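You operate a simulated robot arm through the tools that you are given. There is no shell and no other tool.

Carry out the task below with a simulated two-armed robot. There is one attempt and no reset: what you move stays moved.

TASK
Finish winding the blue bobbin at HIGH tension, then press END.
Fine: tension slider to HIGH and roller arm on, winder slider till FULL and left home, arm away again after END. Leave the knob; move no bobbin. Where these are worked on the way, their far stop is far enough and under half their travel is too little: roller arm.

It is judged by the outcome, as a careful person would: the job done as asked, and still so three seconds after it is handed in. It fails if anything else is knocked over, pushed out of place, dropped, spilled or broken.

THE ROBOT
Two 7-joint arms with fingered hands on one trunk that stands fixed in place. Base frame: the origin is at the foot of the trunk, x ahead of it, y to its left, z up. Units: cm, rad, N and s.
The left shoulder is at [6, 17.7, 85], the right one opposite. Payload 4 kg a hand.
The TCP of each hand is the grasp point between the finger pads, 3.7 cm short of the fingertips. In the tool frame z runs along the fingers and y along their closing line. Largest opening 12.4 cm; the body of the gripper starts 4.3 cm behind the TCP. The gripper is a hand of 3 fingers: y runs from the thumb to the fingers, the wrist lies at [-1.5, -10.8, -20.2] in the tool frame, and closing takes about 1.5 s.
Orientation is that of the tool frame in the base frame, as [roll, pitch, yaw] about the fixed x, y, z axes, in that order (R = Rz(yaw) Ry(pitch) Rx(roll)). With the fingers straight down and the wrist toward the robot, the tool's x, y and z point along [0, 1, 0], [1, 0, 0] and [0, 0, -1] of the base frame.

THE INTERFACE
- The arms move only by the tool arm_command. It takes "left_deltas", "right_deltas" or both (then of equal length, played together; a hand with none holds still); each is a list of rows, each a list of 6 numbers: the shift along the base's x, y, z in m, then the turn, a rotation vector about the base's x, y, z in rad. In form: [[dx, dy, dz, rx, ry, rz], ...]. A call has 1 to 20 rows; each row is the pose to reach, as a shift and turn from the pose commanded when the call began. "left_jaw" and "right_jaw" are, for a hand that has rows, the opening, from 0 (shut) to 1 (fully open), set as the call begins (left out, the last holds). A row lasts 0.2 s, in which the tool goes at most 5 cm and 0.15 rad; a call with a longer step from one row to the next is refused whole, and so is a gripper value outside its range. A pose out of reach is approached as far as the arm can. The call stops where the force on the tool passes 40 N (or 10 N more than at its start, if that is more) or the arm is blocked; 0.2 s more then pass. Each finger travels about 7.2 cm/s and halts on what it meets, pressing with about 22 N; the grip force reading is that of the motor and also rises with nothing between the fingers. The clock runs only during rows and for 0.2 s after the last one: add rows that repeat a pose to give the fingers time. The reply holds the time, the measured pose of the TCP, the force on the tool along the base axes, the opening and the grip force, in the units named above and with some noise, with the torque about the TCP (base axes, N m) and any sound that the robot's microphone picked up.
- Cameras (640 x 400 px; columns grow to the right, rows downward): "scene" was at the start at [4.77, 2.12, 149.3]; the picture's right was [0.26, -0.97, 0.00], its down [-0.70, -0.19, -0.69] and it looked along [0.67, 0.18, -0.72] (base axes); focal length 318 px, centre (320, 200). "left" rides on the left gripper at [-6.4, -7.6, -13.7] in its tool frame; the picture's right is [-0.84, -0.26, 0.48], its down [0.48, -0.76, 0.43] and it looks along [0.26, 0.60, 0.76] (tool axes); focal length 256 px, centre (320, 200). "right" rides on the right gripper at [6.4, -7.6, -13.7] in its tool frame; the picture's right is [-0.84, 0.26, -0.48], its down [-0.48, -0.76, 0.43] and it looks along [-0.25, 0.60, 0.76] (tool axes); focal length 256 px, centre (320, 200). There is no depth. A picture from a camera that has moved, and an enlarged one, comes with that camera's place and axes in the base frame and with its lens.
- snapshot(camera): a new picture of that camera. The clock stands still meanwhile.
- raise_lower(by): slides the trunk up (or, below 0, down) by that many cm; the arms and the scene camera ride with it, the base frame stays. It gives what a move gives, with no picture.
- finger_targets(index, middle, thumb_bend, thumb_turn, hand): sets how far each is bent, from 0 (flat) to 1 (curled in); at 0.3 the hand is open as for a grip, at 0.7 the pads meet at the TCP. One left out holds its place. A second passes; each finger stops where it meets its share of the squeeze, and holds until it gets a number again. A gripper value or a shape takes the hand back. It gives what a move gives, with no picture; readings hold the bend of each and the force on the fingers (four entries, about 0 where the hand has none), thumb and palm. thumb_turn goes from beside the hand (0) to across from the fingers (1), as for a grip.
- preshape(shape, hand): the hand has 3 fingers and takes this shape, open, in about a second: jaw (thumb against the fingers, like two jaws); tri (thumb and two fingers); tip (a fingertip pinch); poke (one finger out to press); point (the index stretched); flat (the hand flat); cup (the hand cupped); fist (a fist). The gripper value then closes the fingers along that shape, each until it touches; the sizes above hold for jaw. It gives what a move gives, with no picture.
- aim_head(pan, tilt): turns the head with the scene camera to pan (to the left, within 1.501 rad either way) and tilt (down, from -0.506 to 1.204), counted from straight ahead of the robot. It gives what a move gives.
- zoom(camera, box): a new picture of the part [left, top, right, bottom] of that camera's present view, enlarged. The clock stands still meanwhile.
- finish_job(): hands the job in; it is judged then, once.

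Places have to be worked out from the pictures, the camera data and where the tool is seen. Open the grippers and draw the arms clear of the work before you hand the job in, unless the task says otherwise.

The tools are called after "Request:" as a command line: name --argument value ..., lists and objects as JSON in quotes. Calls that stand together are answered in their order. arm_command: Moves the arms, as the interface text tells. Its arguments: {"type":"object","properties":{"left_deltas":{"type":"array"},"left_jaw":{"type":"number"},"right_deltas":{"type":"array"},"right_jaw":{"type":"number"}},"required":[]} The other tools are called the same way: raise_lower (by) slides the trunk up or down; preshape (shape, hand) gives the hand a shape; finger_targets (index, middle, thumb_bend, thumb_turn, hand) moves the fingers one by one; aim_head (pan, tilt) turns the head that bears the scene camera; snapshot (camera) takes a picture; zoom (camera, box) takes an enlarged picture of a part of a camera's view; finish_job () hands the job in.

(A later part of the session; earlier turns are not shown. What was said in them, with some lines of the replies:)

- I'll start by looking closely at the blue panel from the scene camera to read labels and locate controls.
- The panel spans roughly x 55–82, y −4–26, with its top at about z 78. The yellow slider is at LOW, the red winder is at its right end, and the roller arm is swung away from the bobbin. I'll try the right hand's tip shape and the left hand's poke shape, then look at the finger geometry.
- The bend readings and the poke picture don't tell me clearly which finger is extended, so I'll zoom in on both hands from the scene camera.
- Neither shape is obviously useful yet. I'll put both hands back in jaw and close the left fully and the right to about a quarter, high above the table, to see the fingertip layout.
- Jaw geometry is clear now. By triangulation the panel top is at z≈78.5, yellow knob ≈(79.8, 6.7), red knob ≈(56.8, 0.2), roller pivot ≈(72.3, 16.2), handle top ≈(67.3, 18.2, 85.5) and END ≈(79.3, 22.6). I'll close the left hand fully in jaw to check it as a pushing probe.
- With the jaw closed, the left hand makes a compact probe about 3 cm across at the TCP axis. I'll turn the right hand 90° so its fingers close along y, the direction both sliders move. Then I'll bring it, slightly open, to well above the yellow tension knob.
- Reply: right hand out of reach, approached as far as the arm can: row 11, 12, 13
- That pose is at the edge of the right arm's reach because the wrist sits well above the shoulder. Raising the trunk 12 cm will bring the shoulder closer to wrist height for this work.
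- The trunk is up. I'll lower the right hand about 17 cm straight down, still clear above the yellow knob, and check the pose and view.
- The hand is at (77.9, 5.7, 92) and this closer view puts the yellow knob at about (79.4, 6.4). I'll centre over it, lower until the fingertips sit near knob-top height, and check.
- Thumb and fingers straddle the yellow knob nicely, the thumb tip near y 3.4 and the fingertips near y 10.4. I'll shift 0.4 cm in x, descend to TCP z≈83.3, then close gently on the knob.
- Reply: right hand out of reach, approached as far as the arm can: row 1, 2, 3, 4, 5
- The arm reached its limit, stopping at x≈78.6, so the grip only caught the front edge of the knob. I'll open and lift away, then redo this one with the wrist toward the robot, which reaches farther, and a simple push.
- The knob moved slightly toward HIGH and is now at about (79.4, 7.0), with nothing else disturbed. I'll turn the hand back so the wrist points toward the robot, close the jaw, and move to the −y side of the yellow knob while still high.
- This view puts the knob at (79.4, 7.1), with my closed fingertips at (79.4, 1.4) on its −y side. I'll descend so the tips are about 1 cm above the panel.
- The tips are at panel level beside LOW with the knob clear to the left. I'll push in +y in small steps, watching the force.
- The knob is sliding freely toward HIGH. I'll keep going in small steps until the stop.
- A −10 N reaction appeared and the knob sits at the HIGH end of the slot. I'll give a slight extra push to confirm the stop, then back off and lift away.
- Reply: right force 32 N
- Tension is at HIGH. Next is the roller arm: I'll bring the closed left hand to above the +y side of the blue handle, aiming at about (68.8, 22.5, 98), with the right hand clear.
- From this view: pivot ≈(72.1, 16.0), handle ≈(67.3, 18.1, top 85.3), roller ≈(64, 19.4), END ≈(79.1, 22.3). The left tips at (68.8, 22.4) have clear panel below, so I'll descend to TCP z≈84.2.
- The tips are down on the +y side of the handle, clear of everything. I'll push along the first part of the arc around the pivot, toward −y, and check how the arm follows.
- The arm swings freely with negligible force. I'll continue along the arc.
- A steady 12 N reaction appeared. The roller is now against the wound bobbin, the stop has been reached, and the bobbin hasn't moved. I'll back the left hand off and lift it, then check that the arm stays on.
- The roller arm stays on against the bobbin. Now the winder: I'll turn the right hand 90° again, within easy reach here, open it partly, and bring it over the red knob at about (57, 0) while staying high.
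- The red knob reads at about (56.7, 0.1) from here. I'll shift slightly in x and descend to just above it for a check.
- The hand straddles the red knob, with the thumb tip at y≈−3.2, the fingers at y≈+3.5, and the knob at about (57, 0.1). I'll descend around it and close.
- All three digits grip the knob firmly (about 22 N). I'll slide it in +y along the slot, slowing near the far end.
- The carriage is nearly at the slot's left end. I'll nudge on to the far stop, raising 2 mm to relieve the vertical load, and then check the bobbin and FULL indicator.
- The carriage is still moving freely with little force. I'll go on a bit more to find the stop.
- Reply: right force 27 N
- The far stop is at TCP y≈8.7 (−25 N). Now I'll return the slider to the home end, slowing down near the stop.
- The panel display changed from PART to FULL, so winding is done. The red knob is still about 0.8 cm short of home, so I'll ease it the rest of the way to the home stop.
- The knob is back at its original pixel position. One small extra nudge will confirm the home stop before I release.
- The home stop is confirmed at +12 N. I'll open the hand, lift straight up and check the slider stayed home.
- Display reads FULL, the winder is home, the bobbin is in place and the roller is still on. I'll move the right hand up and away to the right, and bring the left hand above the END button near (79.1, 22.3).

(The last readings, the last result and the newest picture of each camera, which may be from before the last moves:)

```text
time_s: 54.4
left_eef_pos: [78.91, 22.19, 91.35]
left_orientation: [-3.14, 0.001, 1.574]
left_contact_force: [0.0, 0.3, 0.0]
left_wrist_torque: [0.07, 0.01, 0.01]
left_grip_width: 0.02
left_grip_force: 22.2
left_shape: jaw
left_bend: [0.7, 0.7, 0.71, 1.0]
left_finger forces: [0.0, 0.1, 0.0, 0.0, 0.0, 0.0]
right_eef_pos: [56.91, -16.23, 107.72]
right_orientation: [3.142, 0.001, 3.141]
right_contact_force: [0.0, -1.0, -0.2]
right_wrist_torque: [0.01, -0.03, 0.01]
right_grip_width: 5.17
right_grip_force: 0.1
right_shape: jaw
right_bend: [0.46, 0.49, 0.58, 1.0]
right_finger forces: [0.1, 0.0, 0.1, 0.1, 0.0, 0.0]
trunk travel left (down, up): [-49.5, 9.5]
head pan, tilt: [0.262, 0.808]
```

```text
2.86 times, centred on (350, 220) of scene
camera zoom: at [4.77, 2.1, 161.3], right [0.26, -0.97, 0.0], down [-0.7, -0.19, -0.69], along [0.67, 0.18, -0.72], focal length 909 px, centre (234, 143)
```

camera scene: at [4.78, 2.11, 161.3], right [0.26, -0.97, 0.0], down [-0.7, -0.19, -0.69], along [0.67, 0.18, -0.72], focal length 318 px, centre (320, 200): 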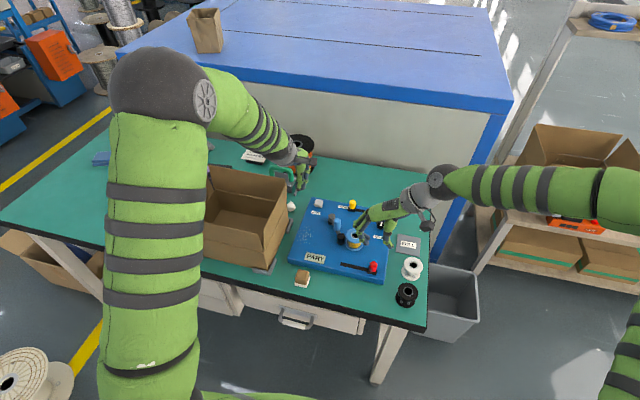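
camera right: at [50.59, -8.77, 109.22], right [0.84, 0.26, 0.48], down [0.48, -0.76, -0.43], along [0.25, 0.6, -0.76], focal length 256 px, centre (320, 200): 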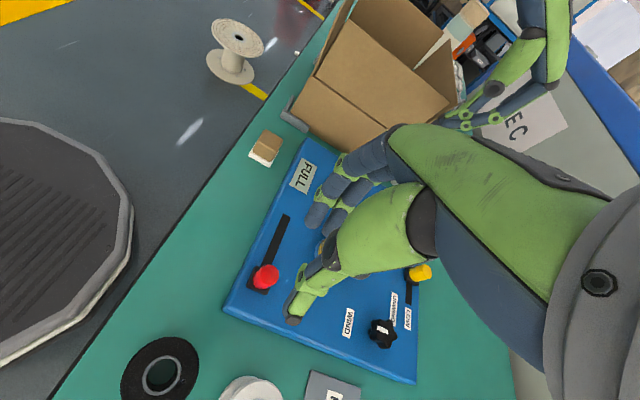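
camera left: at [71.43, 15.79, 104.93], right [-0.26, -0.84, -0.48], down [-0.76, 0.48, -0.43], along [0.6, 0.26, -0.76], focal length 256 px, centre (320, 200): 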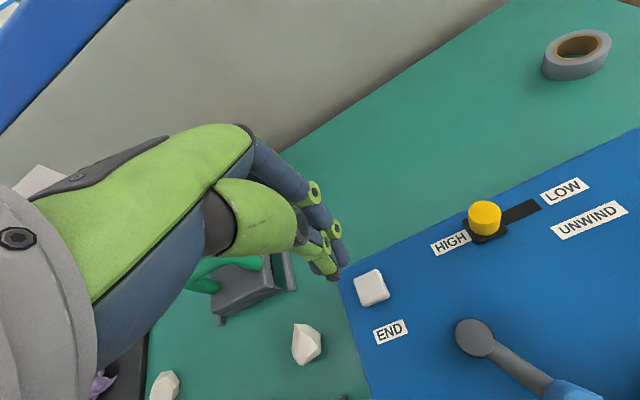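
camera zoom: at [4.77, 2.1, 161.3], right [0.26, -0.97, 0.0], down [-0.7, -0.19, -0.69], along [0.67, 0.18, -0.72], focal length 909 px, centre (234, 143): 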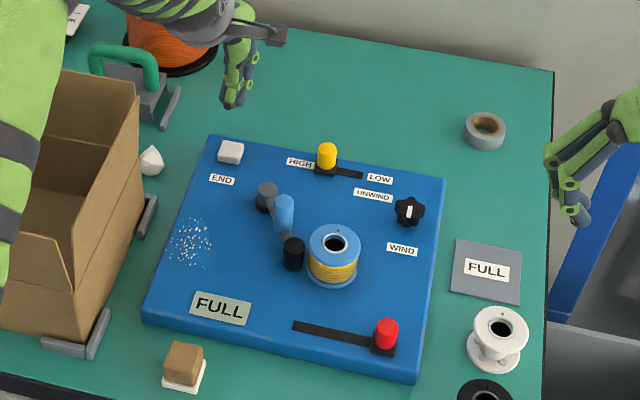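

END is at about (78.5, 22.2) from both views and the tips are 7 cm above it. I'll shift x by −0.4 cm and lower to about 1 cm above the button.

Request:
arm_command --left_deltas '[[-0.004, 0, -0.02, 0, 0, 0], [-0.004, 0, -0.04, 0, 0, 0], [-0.004, 0, -0.058, 0, 0, 0], [-0.004, 0, -0.058, 0, 0, 0]]'

Request:
snapshot --camera "left"

Request:
zoom --camera "scene" --box '[290, 150, 390, 230]'

```text
time_s: 55.4
left_eef_pos: [78.57, 22.09, 85.59]
left_orientation: [-3.141, 0.0, 1.57]
left_contact_force: [-0.3, -1.3, -0.7]
left_wrist_torque: [0.0, 0.0, 0.0]
left_grip_width: 0.02
left_grip_force: 21.7
left_shape: jaw
left_bend: [0.7, 0.7, 0.71, 1.0]
left_finger forces: [0.1, 0.0, 0.0, 0.0, 0.0, 0.0]
right_eef_pos: [57.03, -16.28, 107.74]
right_orientation: [3.14, -0.001, -3.141]
right_contact_force: [-0.3, -0.1, 0.0]
right_wrist_torque: [0.02, 0.01, 0.03]
right_grip_width: 5.16
right_grip_force: 0.1
right_shape: jaw
right_bend: [0.46, 0.49, 0.58, 1.0]
right_finger forces: [0.0, 0.0, 0.0, 0.0, 0.0, 0.0]
trunk travel left (down, up): [-49.5, 9.5]
head pan, tilt: [0.262, 0.808]
```

```text
taken
camera left: at [71.04, 15.74, 99.11], right [-0.26, -0.84, -0.48], down [-0.76, 0.48, -0.43], along [0.6, 0.26, -0.76], focal length 256 px, centre (320, 200)
```

left: 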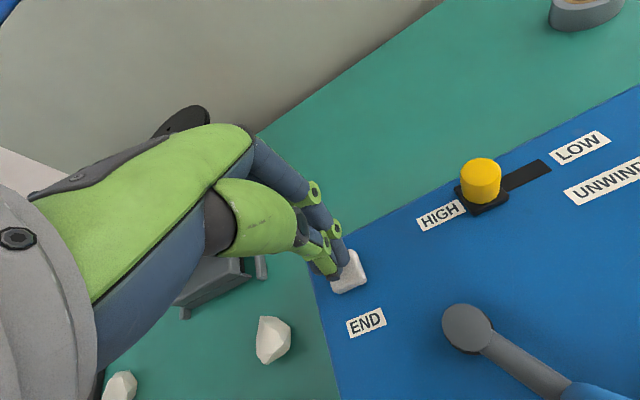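

```text
5.00 times, centred on (340, 190) of scene
camera zoom: at [4.77, 2.1, 161.3], right [0.26, -0.97, 0.0], down [-0.7, -0.19, -0.69], along [0.67, 0.18, -0.72], focal length 1590 px, centre (220, 250)
```

zoom: 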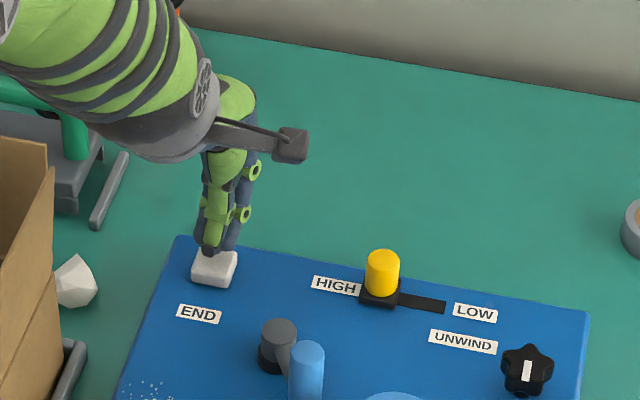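

The fingertips sit right over the white END button. I'll press straight down in small steps; the force limit will stop me at the bottom.

Request:
arm_command --left_deltas '[[-0.001, -0.002, -0.005, 0, 0, 0], [-0.001, -0.002, -0.01, 0, 0, 0], [-0.001, -0.002, -0.014, 0, 0, 0], [-0.001, -0.002, -0.018, 0, 0, 0]]'

Request:
zoom --camera "scene" --box '[270, 150, 430, 290]'

Request:
snapshot --camera "left"

```text
time_s: 56.4
left_eef_pos: [78.55, 22.02, 83.72]
left_orientation: [3.14, 0.001, 1.571]
left_contact_force: [0.5, -0.1, 1.1]
left_wrist_torque: [-0.04, 0.02, 0.01]
left_grip_width: 0.0
left_grip_force: 22.2
left_shape: jaw
left_bend: [0.7, 0.7, 0.71, 1.0]
left_finger forces: [0.1, 0.1, 0.1, 0.0, 0.0, 0.0]
right_eef_pos: [56.95, -16.22, 107.74]
right_orientation: [-3.14, 0.0, -3.141]
right_contact_force: [-0.3, 0.2, -0.5]
right_wrist_torque: [0.02, 0.03, 0.03]
right_grip_width: 5.19
right_grip_force: 0.1
right_shape: jaw
right_bend: [0.46, 0.49, 0.58, 1.0]
right_finger forces: [0.0, 0.1, 0.0, 0.1, 0.0, 0.1]
trunk travel left (down, up): [-49.5, 9.5]
head pan, tilt: [0.262, 0.808]
heard: click
```

```text
2.86 times, centred on (350, 220) of scene
camera zoom: at [4.76, 2.1, 161.31], right [0.26, -0.97, 0.0], down [-0.7, -0.19, -0.69], along [0.67, 0.18, -0.72], focal length 909 px, centre (234, 143)
```

zoom: 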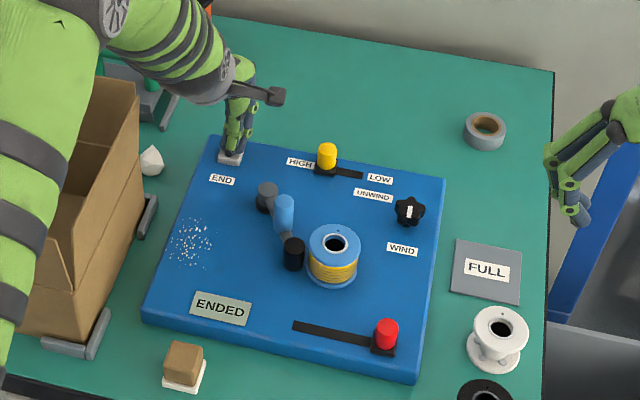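

```text
taken
camera left: at [71.01, 15.61, 97.38], right [-0.26, -0.84, -0.48], down [-0.76, 0.48, -0.44], along [0.6, 0.26, -0.76], focal length 256 px, centre (320, 200)
```

left: 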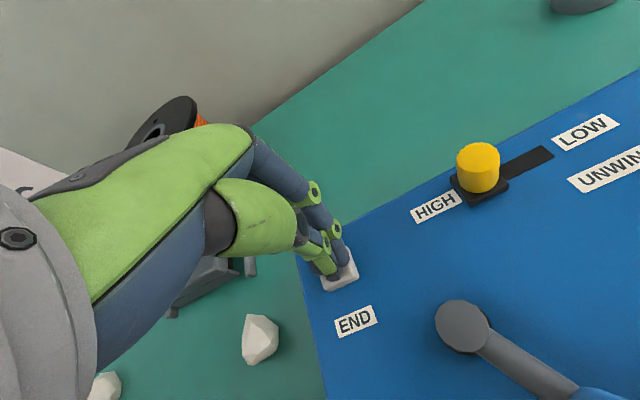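

I heard a click and the display reads ENDED. I'll lift off END and move the left hand, staying high, to the bobbin side of the roller-arm handle so I can swing the arm away again.

Request:
arm_command --left_deltas '[[0, 0, 0.02, 0, 0, 0], [0, 0, 0.06, 0, 0, 0], [0, 0, 0.1, 0, 0, 0], [0, 0, 0.13, 0, 0, 0], [-0.02, -0.03, 0.13, 0, 0, 0], [-0.045, -0.065, 0.13, 0, 0, 0], [-0.07, -0.1, 0.13, 0, 0, 0], [-0.085, -0.117, 0.13, 0, 0, 0], [-0.085, -0.117, 0.13, 0, 0, 0]]'

Request:
snapshot --camera "left"

Request:
zoom --camera "scene" --box '[270, 150, 430, 290]'

```text
time_s: 58.4
left_eef_pos: [69.77, 10.19, 96.81]
left_orientation: [-3.141, 0.0, 1.57]
left_contact_force: [0.0, 0.4, 0.8]
left_wrist_torque: [0.01, -0.01, 0.0]
left_grip_width: 0.0
left_grip_force: 22.0
left_shape: jaw
left_bend: [0.7, 0.7, 0.71, 1.0]
left_finger forces: [0.0, 0.1, 0.0, 0.1, 0.0, 0.0]
right_eef_pos: [56.88, -16.27, 107.65]
right_orientation: [-3.141, 0.0, 3.141]
right_contact_force: [-1.1, 0.4, 0.4]
right_wrist_torque: [0.02, -0.02, 0.01]
right_grip_width: 5.21
right_grip_force: 0.1
right_shape: jaw
right_bend: [0.46, 0.49, 0.58, 1.0]
right_finger forces: [0.0, 0.0, 0.1, 0.1, 0.0, 0.1]
trunk travel left (down, up): [-49.5, 9.5]
head pan, tilt: [0.262, 0.808]
```

```text
taken
camera left: at [62.33, 3.79, 110.35], right [-0.26, -0.84, -0.48], down [-0.76, 0.48, -0.43], along [0.6, 0.26, -0.76], focal length 256 px, centre (320, 200)
```

left: 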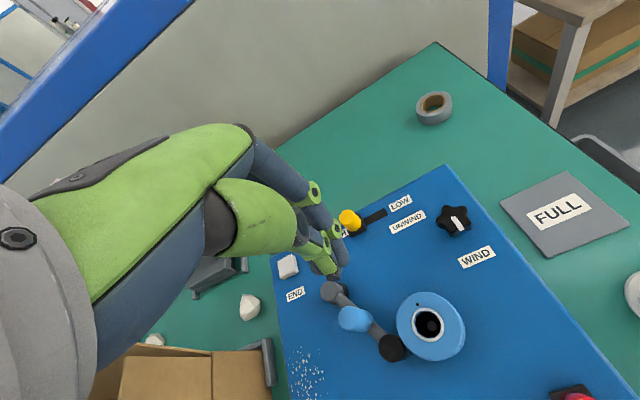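

```text
2.86 times, centred on (350, 220) of scene
camera zoom: at [4.79, 2.12, 161.3], right [0.26, -0.97, 0.0], down [-0.7, -0.19, -0.69], along [0.67, 0.18, -0.72], focal length 909 px, centre (234, 143)
```

zoom: 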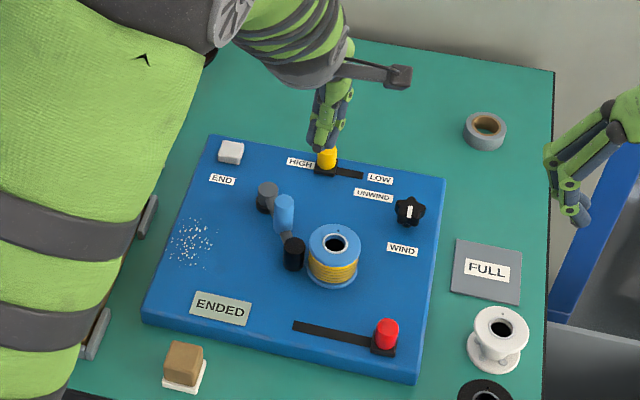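

Positions check out: handle ≈(67.7, 13.2), bobbin ≈(65.1, 7.0) with a 3 cm flange radius. My tips at (69.8, 10.2) fit the gap with about 1 cm to spare, so I'll shift 0.3 cm in +x and descend slowly.

Request:
arm_command --left_deltas '[[0.003, 0, -0.03, 0, 0, 0], [0.003, 0, -0.06, 0, 0, 0], [0.003, 0, -0.085, 0, 0, 0], [0.003, 0, -0.085, 0, 0, 0]]'

Request:
snapshot --camera "left"

Request:
zoom --camera "scene" --box '[310, 160, 410, 250]'

```text
time_s: 59.4
left_eef_pos: [70.33, 10.17, 88.23]
left_orientation: [3.14, 0.0, 1.57]
left_contact_force: [-0.5, -0.4, 0.2]
left_wrist_torque: [-0.02, -0.04, 0.01]
left_grip_width: 0.0
left_grip_force: 22.2
left_shape: jaw
left_bend: [0.7, 0.7, 0.71, 1.0]
left_finger forces: [0.1, 0.0, 0.0, 0.1, 0.0, 0.0]
right_eef_pos: [56.84, -16.12, 107.85]
right_orientation: [3.14, 0.0, 3.14]
right_contact_force: [0.3, 0.4, 0.3]
right_wrist_torque: [0.0, 0.01, 0.02]
right_grip_width: 5.2
right_grip_force: 0.0
right_shape: jaw
right_bend: [0.46, 0.49, 0.58, 1.0]
right_finger forces: [0.1, 0.1, 0.2, 0.1, 0.0, 0.0]
trunk travel left (down, up): [-49.5, 9.5]
head pan, tilt: [0.262, 0.808]
```

```text
taken
camera left: at [62.84, 3.88, 101.73], right [-0.26, -0.84, -0.48], down [-0.76, 0.48, -0.43], along [0.6, 0.26, -0.76], focal length 256 px, centre (320, 200)
```

left: 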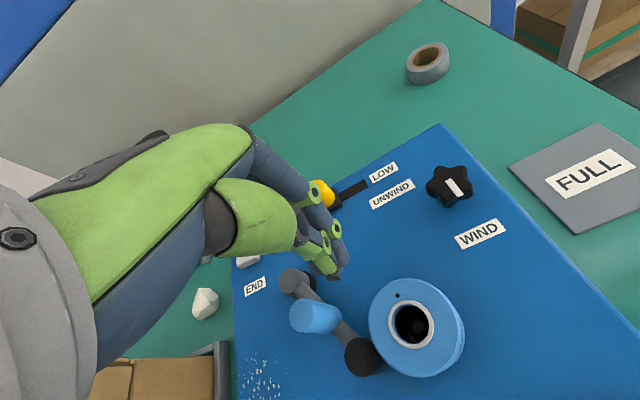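

```text
4.44 times, centred on (360, 205) of scene
camera zoom: at [4.77, 2.1, 161.3], right [0.26, -0.97, 0.0], down [-0.7, -0.19, -0.69], along [0.67, 0.18, -0.72], focal length 1414 px, centre (142, 178)
```

zoom: 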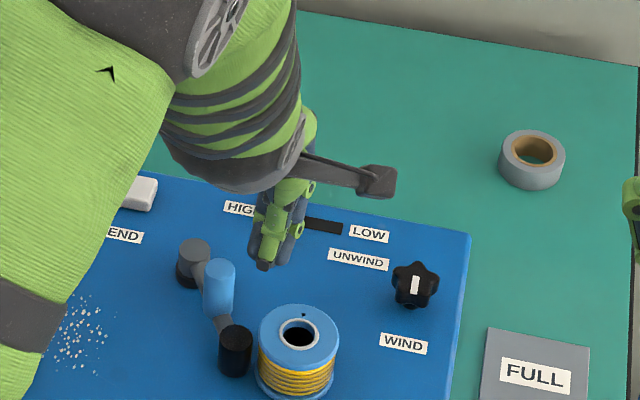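

Clearance looks good on all sides. I'll lower the last 3.6 cm beside the handle.

Request:
arm_command --left_deltas '[[0, 0, -0.012, 0, 0, 0], [0, 0, -0.024, 0, 0, 0], [0, 0, -0.036, 0, 0, 0], [0, 0, -0.036, 0, 0, 0]]'

Request:
snapshot --camera "left"

Request:
zoom --camera "scene" --box '[310, 160, 410, 250]'

```text
time_s: 60.4
left_eef_pos: [70.27, 10.24, 84.57]
left_orientation: [3.14, -0.001, 1.57]
left_contact_force: [0.1, -0.5, 0.0]
left_wrist_torque: [-0.01, -0.02, -0.02]
left_grip_width: 0.01
left_grip_force: 22.2
left_shape: jaw
left_bend: [0.7, 0.7, 0.71, 1.0]
left_finger forces: [0.0, 0.1, 0.0, 0.0, 0.0, 0.0]
right_eef_pos: [56.94, -16.23, 107.71]
right_orientation: [3.141, 0.0, -3.141]
right_contact_force: [0.0, -0.1, -0.7]
right_wrist_torque: [0.01, -0.03, 0.0]
right_grip_width: 5.2
right_grip_force: 0.1
right_shape: jaw
right_bend: [0.46, 0.49, 0.58, 1.0]
right_finger forces: [0.1, 0.1, 0.0, 0.0, 0.0, 0.1]
trunk travel left (down, up): [-49.5, 9.5]
head pan, tilt: [0.262, 0.808]
```

```text
taken
camera left: at [62.79, 3.85, 98.18], right [-0.26, -0.84, -0.48], down [-0.76, 0.48, -0.43], along [0.6, 0.26, -0.76], focal length 256 px, centre (320, 200)
```

left: 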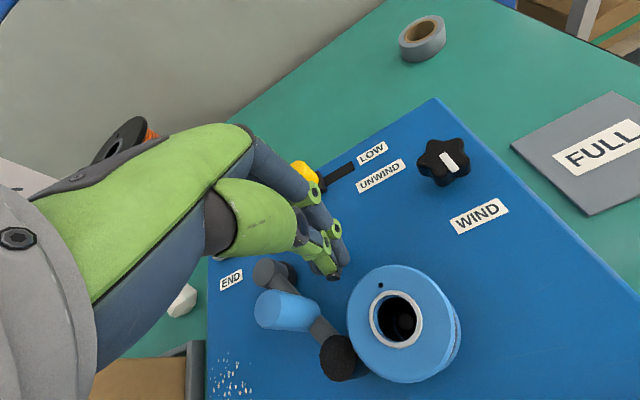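

```text
4.44 times, centred on (360, 205) of scene
camera zoom: at [4.77, 2.1, 161.3], right [0.26, -0.97, 0.0], down [-0.7, -0.19, -0.69], along [0.67, 0.18, -0.72], focal length 1414 px, centre (142, 178)
```

zoom: 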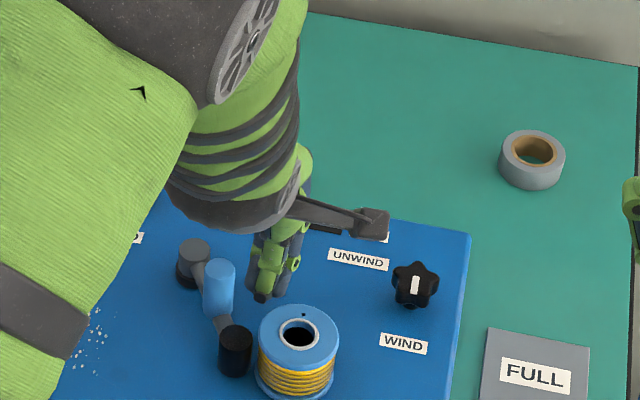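

The tips are in the gap with no contact. I'll push the arm back around its pivot toward +y, first to about mid-swing.

Request:
arm_command --left_deltas '[[-0.004, 0.004, 0, 0, 0, 0], [-0.0076, 0.008, 0, 0, 0, 0], [-0.0105, 0.0097, 0, 0, 0, 0], [-0.0135, 0.0115, 0, 0, 0, 0], [-0.0166, 0.0139, 0, 0, 0, 0], [-0.0197, 0.0164, 0, 0, 0, 0], [-0.0225, 0.0192, 0, 0, 0, 0], [-0.0251, 0.0221, 0, 0, 0, 0], [-0.0275, 0.0252, 0, 0, 0, 0], [-0.0297, 0.0285, 0, 0, 0, 0], [-0.0315, 0.032, 0, 0, 0, 0], [-0.0333, 0.0355, 0, 0, 0, 0]]'

Request:
snapshot --camera "left"

Request:
zoom --camera "scene" --box '[290, 160, 410, 260]'

```text
time_s: 63.0
left_eef_pos: [67.08, 13.89, 84.62]
left_orientation: [3.14, -0.002, 1.57]
left_contact_force: [0.5, -0.4, -0.5]
left_wrist_torque: [-0.05, -0.01, -0.02]
left_grip_width: 0.03
left_grip_force: 21.6
left_shape: jaw
left_bend: [0.7, 0.7, 0.71, 1.0]
left_finger forces: [0.0, 0.1, 0.1, 0.1, 0.0, 0.1]
right_eef_pos: [56.95, -16.25, 107.71]
right_orientation: [3.14, 0.0, -3.141]
right_contact_force: [-0.5, 0.5, 0.3]
right_wrist_torque: [0.01, 0.0, 0.03]
right_grip_width: 5.18
right_grip_force: 0.1
right_shape: jaw
right_bend: [0.46, 0.49, 0.58, 1.0]
right_finger forces: [0.0, 0.0, 0.0, 0.0, 0.1, 0.0]
trunk travel left (down, up): [-49.5, 9.5]
head pan, tilt: [0.262, 0.808]
```

```text
taken
camera left: at [59.44, 7.4, 98.21], right [-0.26, -0.84, -0.48], down [-0.76, 0.48, -0.43], along [0.6, 0.26, -0.76], focal length 256 px, centre (320, 200)
```

left: 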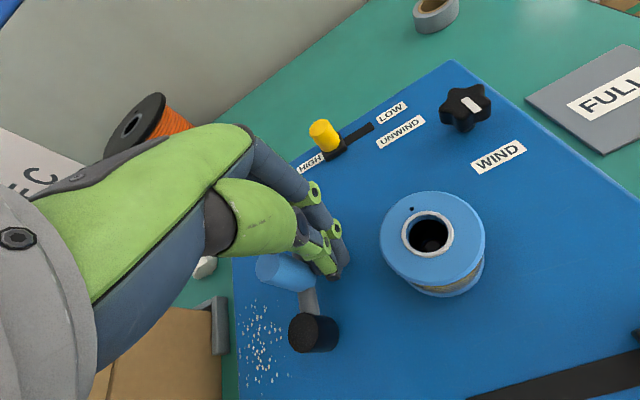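

```text
4.00 times, centred on (350, 210) of scene
camera zoom: at [4.78, 2.11, 161.3], right [0.26, -0.97, 0.0], down [-0.7, -0.19, -0.69], along [0.67, 0.18, -0.72], focal length 1272 px, centre (200, 160)
```

zoom: 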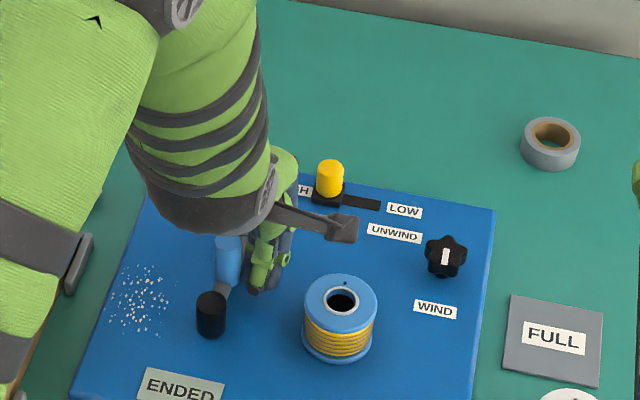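

The arm follows freely and the bobbin is undisturbed. I'll continue to the away stop.

Request:
arm_command --left_deltas '[[-0.0014, 0.0037, 0, 0, 0, 0], [-0.0027, 0.0074, 0, 0, 0, 0], [-0.0035, 0.0112, 0, 0, 0, 0], [-0.0042, 0.0151, 0, 0, 0, 0], [-0.0045, 0.018, 0, 0, 0, 0], [-0.0047, 0.021, 0, 0, 0, 0]]'

Request:
snapshot --camera "left"

Request:
zoom --camera "scene" --box '[290, 160, 410, 260]'

```text
time_s: 64.4
left_eef_pos: [66.39, 15.61, 84.63]
left_orientation: [3.14, 0.0, 1.568]
left_contact_force: [0.6, -9.5, -1.2]
left_wrist_torque: [-0.27, -0.01, -0.05]
left_grip_width: 0.0
left_grip_force: 21.5
left_shape: jaw
left_bend: [0.7, 0.7, 0.71, 1.0]
left_finger forces: [0.0, 0.0, 0.0, 0.0, 0.0, 0.0]
right_eef_pos: [57.03, -16.36, 107.81]
right_orientation: [3.141, -0.001, -3.141]
right_contact_force: [-0.3, 0.6, 0.1]
right_wrist_torque: [0.02, 0.0, 0.02]
right_grip_width: 5.17
right_grip_force: 0.0
right_shape: jaw
right_bend: [0.46, 0.49, 0.58, 1.0]
right_finger forces: [0.1, 0.0, 0.0, 0.0, 0.0, 0.0]
trunk travel left (down, up): [-49.5, 9.5]
head pan, tilt: [0.262, 0.808]
```

```text
taken
camera left: at [58.95, 9.29, 98.29], right [-0.26, -0.84, -0.48], down [-0.76, 0.49, -0.43], along [0.6, 0.25, -0.76], focal length 256 px, centre (320, 200)
```

left: 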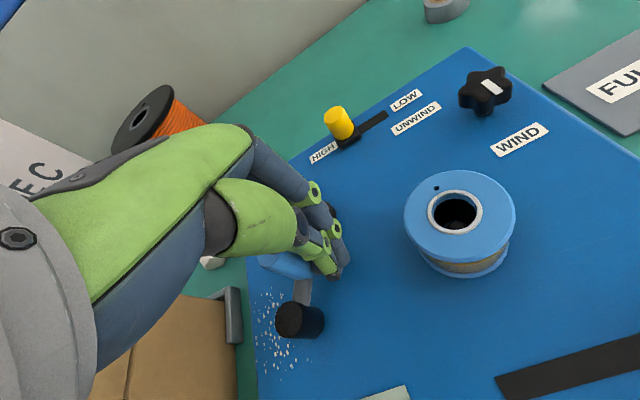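

```text
4.00 times, centred on (350, 210) of scene
camera zoom: at [4.79, 2.01, 161.3], right [0.26, -0.97, 0.0], down [-0.7, -0.19, -0.69], along [0.67, 0.18, -0.72], focal length 1272 px, centre (200, 160)
```

zoom: 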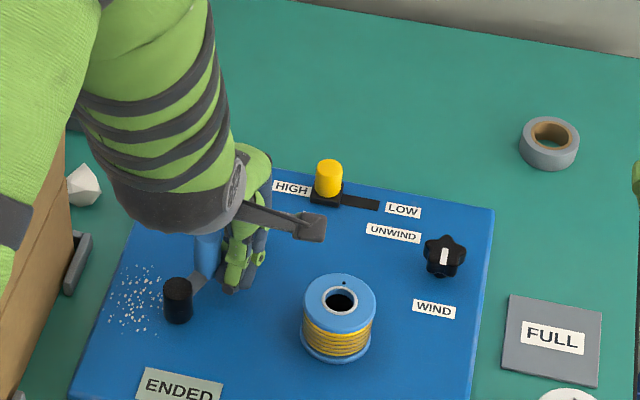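

The roller is back at its original position against the away stop (−9.5 N). I'll back off slightly, lift straight up, and draw both arms clear.

Request:
arm_command --left_deltas '[[0, -0.008, 0, 0, 0, 0], [0, -0.018, 0, 0, 0, 0], [0, -0.018, 0.03, 0, 0, 0], [0, -0.018, 0.07, 0, 0, 0], [0, -0.018, 0.11, 0, 0, 0], [0, -0.018, 0.15, 0, 0, 0], [0, 0.0, 0.19, 0, 0, 0], [0, 0.03, 0.23, 0, 0, 0], [-0.005, 0.065, 0.26, 0, 0, 0], [-0.01, 0.1, 0.29, 0, 0, 0], [-0.015, 0.14, 0.31, 0, 0, 0], [-0.02, 0.18, 0.33, 0, 0, 0], [-0.025, 0.2, 0.34, 0, 0, 0], [-0.025, 0.2, 0.34, 0, 0, 0]]'

Request:
snapshot --camera "scene"

Request:
zoom --camera "scene" --box '[270, 150, 430, 310]'

```text
time_s: 67.4
left_eef_pos: [63.94, 36.13, 118.54]
left_orientation: [-3.14, 0.001, 1.57]
left_contact_force: [0.4, 0.3, 0.2]
left_wrist_torque: [0.02, 0.01, -0.02]
left_grip_width: 0.0
left_grip_force: 22.0
left_shape: jaw
left_bend: [0.7, 0.7, 0.71, 1.0]
left_finger forces: [0.1, 0.0, 0.0, 0.0, 0.1, 0.0]
right_eef_pos: [56.96, -16.25, 107.63]
right_orientation: [-3.141, 0.0, -3.142]
right_contact_force: [0.3, -0.4, -0.8]
right_wrist_torque: [-0.02, 0.01, 0.01]
right_grip_width: 5.18
right_grip_force: 0.0
right_shape: jaw
right_bend: [0.46, 0.49, 0.58, 1.0]
right_finger forces: [0.1, 0.0, 0.1, 0.1, 0.1, 0.1]
trunk travel left (down, up): [-49.5, 9.5]
head pan, tilt: [0.262, 0.808]
```

```text
taken
camera scene: at [4.78, 2.1, 161.3], right [0.26, -0.97, 0.0], down [-0.7, -0.19, -0.69], along [0.67, 0.18, -0.72], focal length 318 px, centre (320, 200)
```

scene: 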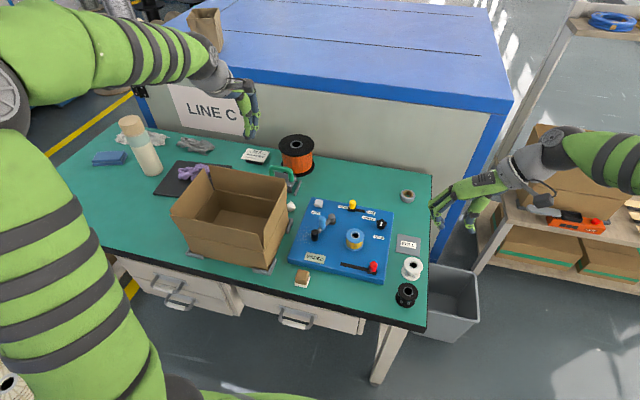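

```text
2.50 times, centred on (350, 230) of scene
camera zoom: at [4.78, 2.1, 161.3], right [0.26, -0.97, 0.0], down [-0.7, -0.19, -0.69], along [0.67, 0.18, -0.72], focal length 795 px, centre (245, 125)
```

zoom: 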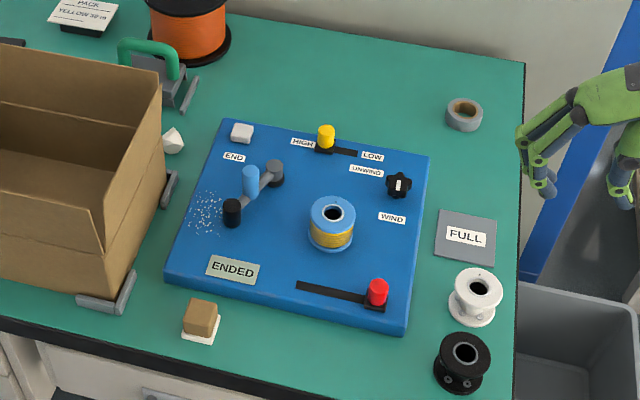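

Everything looks right: display ENDED, tension at HIGH, roller arm away, winder home, and the knob and bobbins untouched. I'll open both grippers in the clear and take a final look.

Request:
arm_command --left_deltas '[[0, 0, 0, 0, 0, 0], [0, 0, 0.02, 0, 0, 0], [0, 0, 0.03, 0, 0, 0], [0, 0, 0.03, 0, 0, 0], [0, 0, 0.03, 0, 0, 0], [0, 0, 0.03, 0, 0, 0]]' --right_deltas '[[0, 0, 0, 0, 0, 0], [0, -0.02, 0.02, 0, 0, 0], [0, -0.04, 0.03, 0, 0, 0], [0, -0.04, 0.03, 0, 0, 0], [0, -0.04, 0.03, 0, 0, 0], [0, -0.04, 0.03, 0, 0, 0]]' --left_jaw 1.0 --right_jaw 1.0

Request:
zoom --camera "scene" --box '[270, 150, 430, 310]'

```text
time_s: 68.8
left_eef_pos: [63.98, 36.03, 121.56]
left_orientation: [-3.14, -0.001, 1.571]
left_contact_force: [-0.8, 0.7, -0.8]
left_wrist_torque: [-0.03, 0.02, -0.01]
left_grip_width: 12.39
left_grip_force: 0.1
left_shape: jaw
left_bend: [0.3, 0.3, 0.3, 0.98]
left_finger forces: [0.0, 0.0, 0.0, 0.1, 0.1, 0.0]
right_eef_pos: [56.87, -20.17, 110.64]
right_orientation: [-3.141, 0.0, 3.141]
right_contact_force: [0.2, -0.1, 0.0]
right_wrist_torque: [-0.02, -0.01, -0.01]
right_grip_width: 12.37
right_grip_force: 0.1
right_shape: jaw
right_bend: [0.3, 0.3, 0.3, 0.98]
right_finger forces: [0.0, 0.1, 0.1, 0.0, 0.0, 0.0]
trunk travel left (down, up): [-49.5, 9.5]
head pan, tilt: [0.262, 0.808]
```

```text
2.50 times, centred on (350, 230) of scene
camera zoom: at [4.78, 2.11, 161.3], right [0.26, -0.97, 0.0], down [-0.7, -0.19, -0.69], along [0.67, 0.18, -0.72], focal length 795 px, centre (245, 125)
```

zoom: 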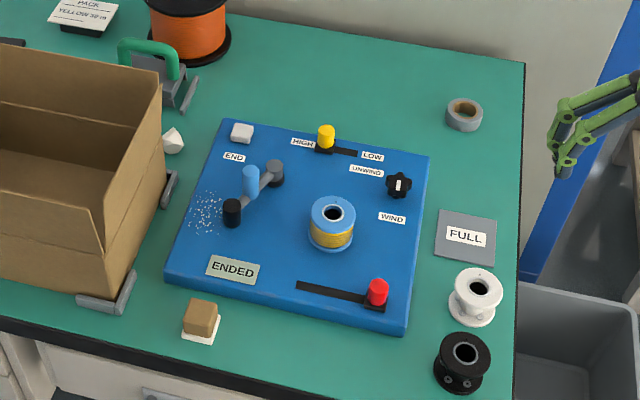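

The final view shows the finished state unchanged, with both hands open and clear of the work. I'm handing the job in.

Request:
finish_job

```text
The job is handed in.
```

I finished winding the blue bobbin at HIGH tension and pressed END. The panel display now reads ENDED, and I've handed the job in.

- **Tension:** the slider is against its HIGH stop.
- **Roller arm:** I swung it onto the bobbin to its stop for the winding. After END, I swung it back to its away stop.
- **Winder slider:** one stroke to the far stop and back changed the display from PART to FULL. I left the slider at its home stop.
- **END:** I heard a click when I pressed it, and the display changed to ENDED.

I didn't touch the knob. The bobbins and everything else on the bench look undisturbed in the final view. Both hands are open and clear of the work.

My first grip on the tension knob only caught its edge and moved it slightly toward HIGH. I let go and pushed it to the stop with closed fingers instead.
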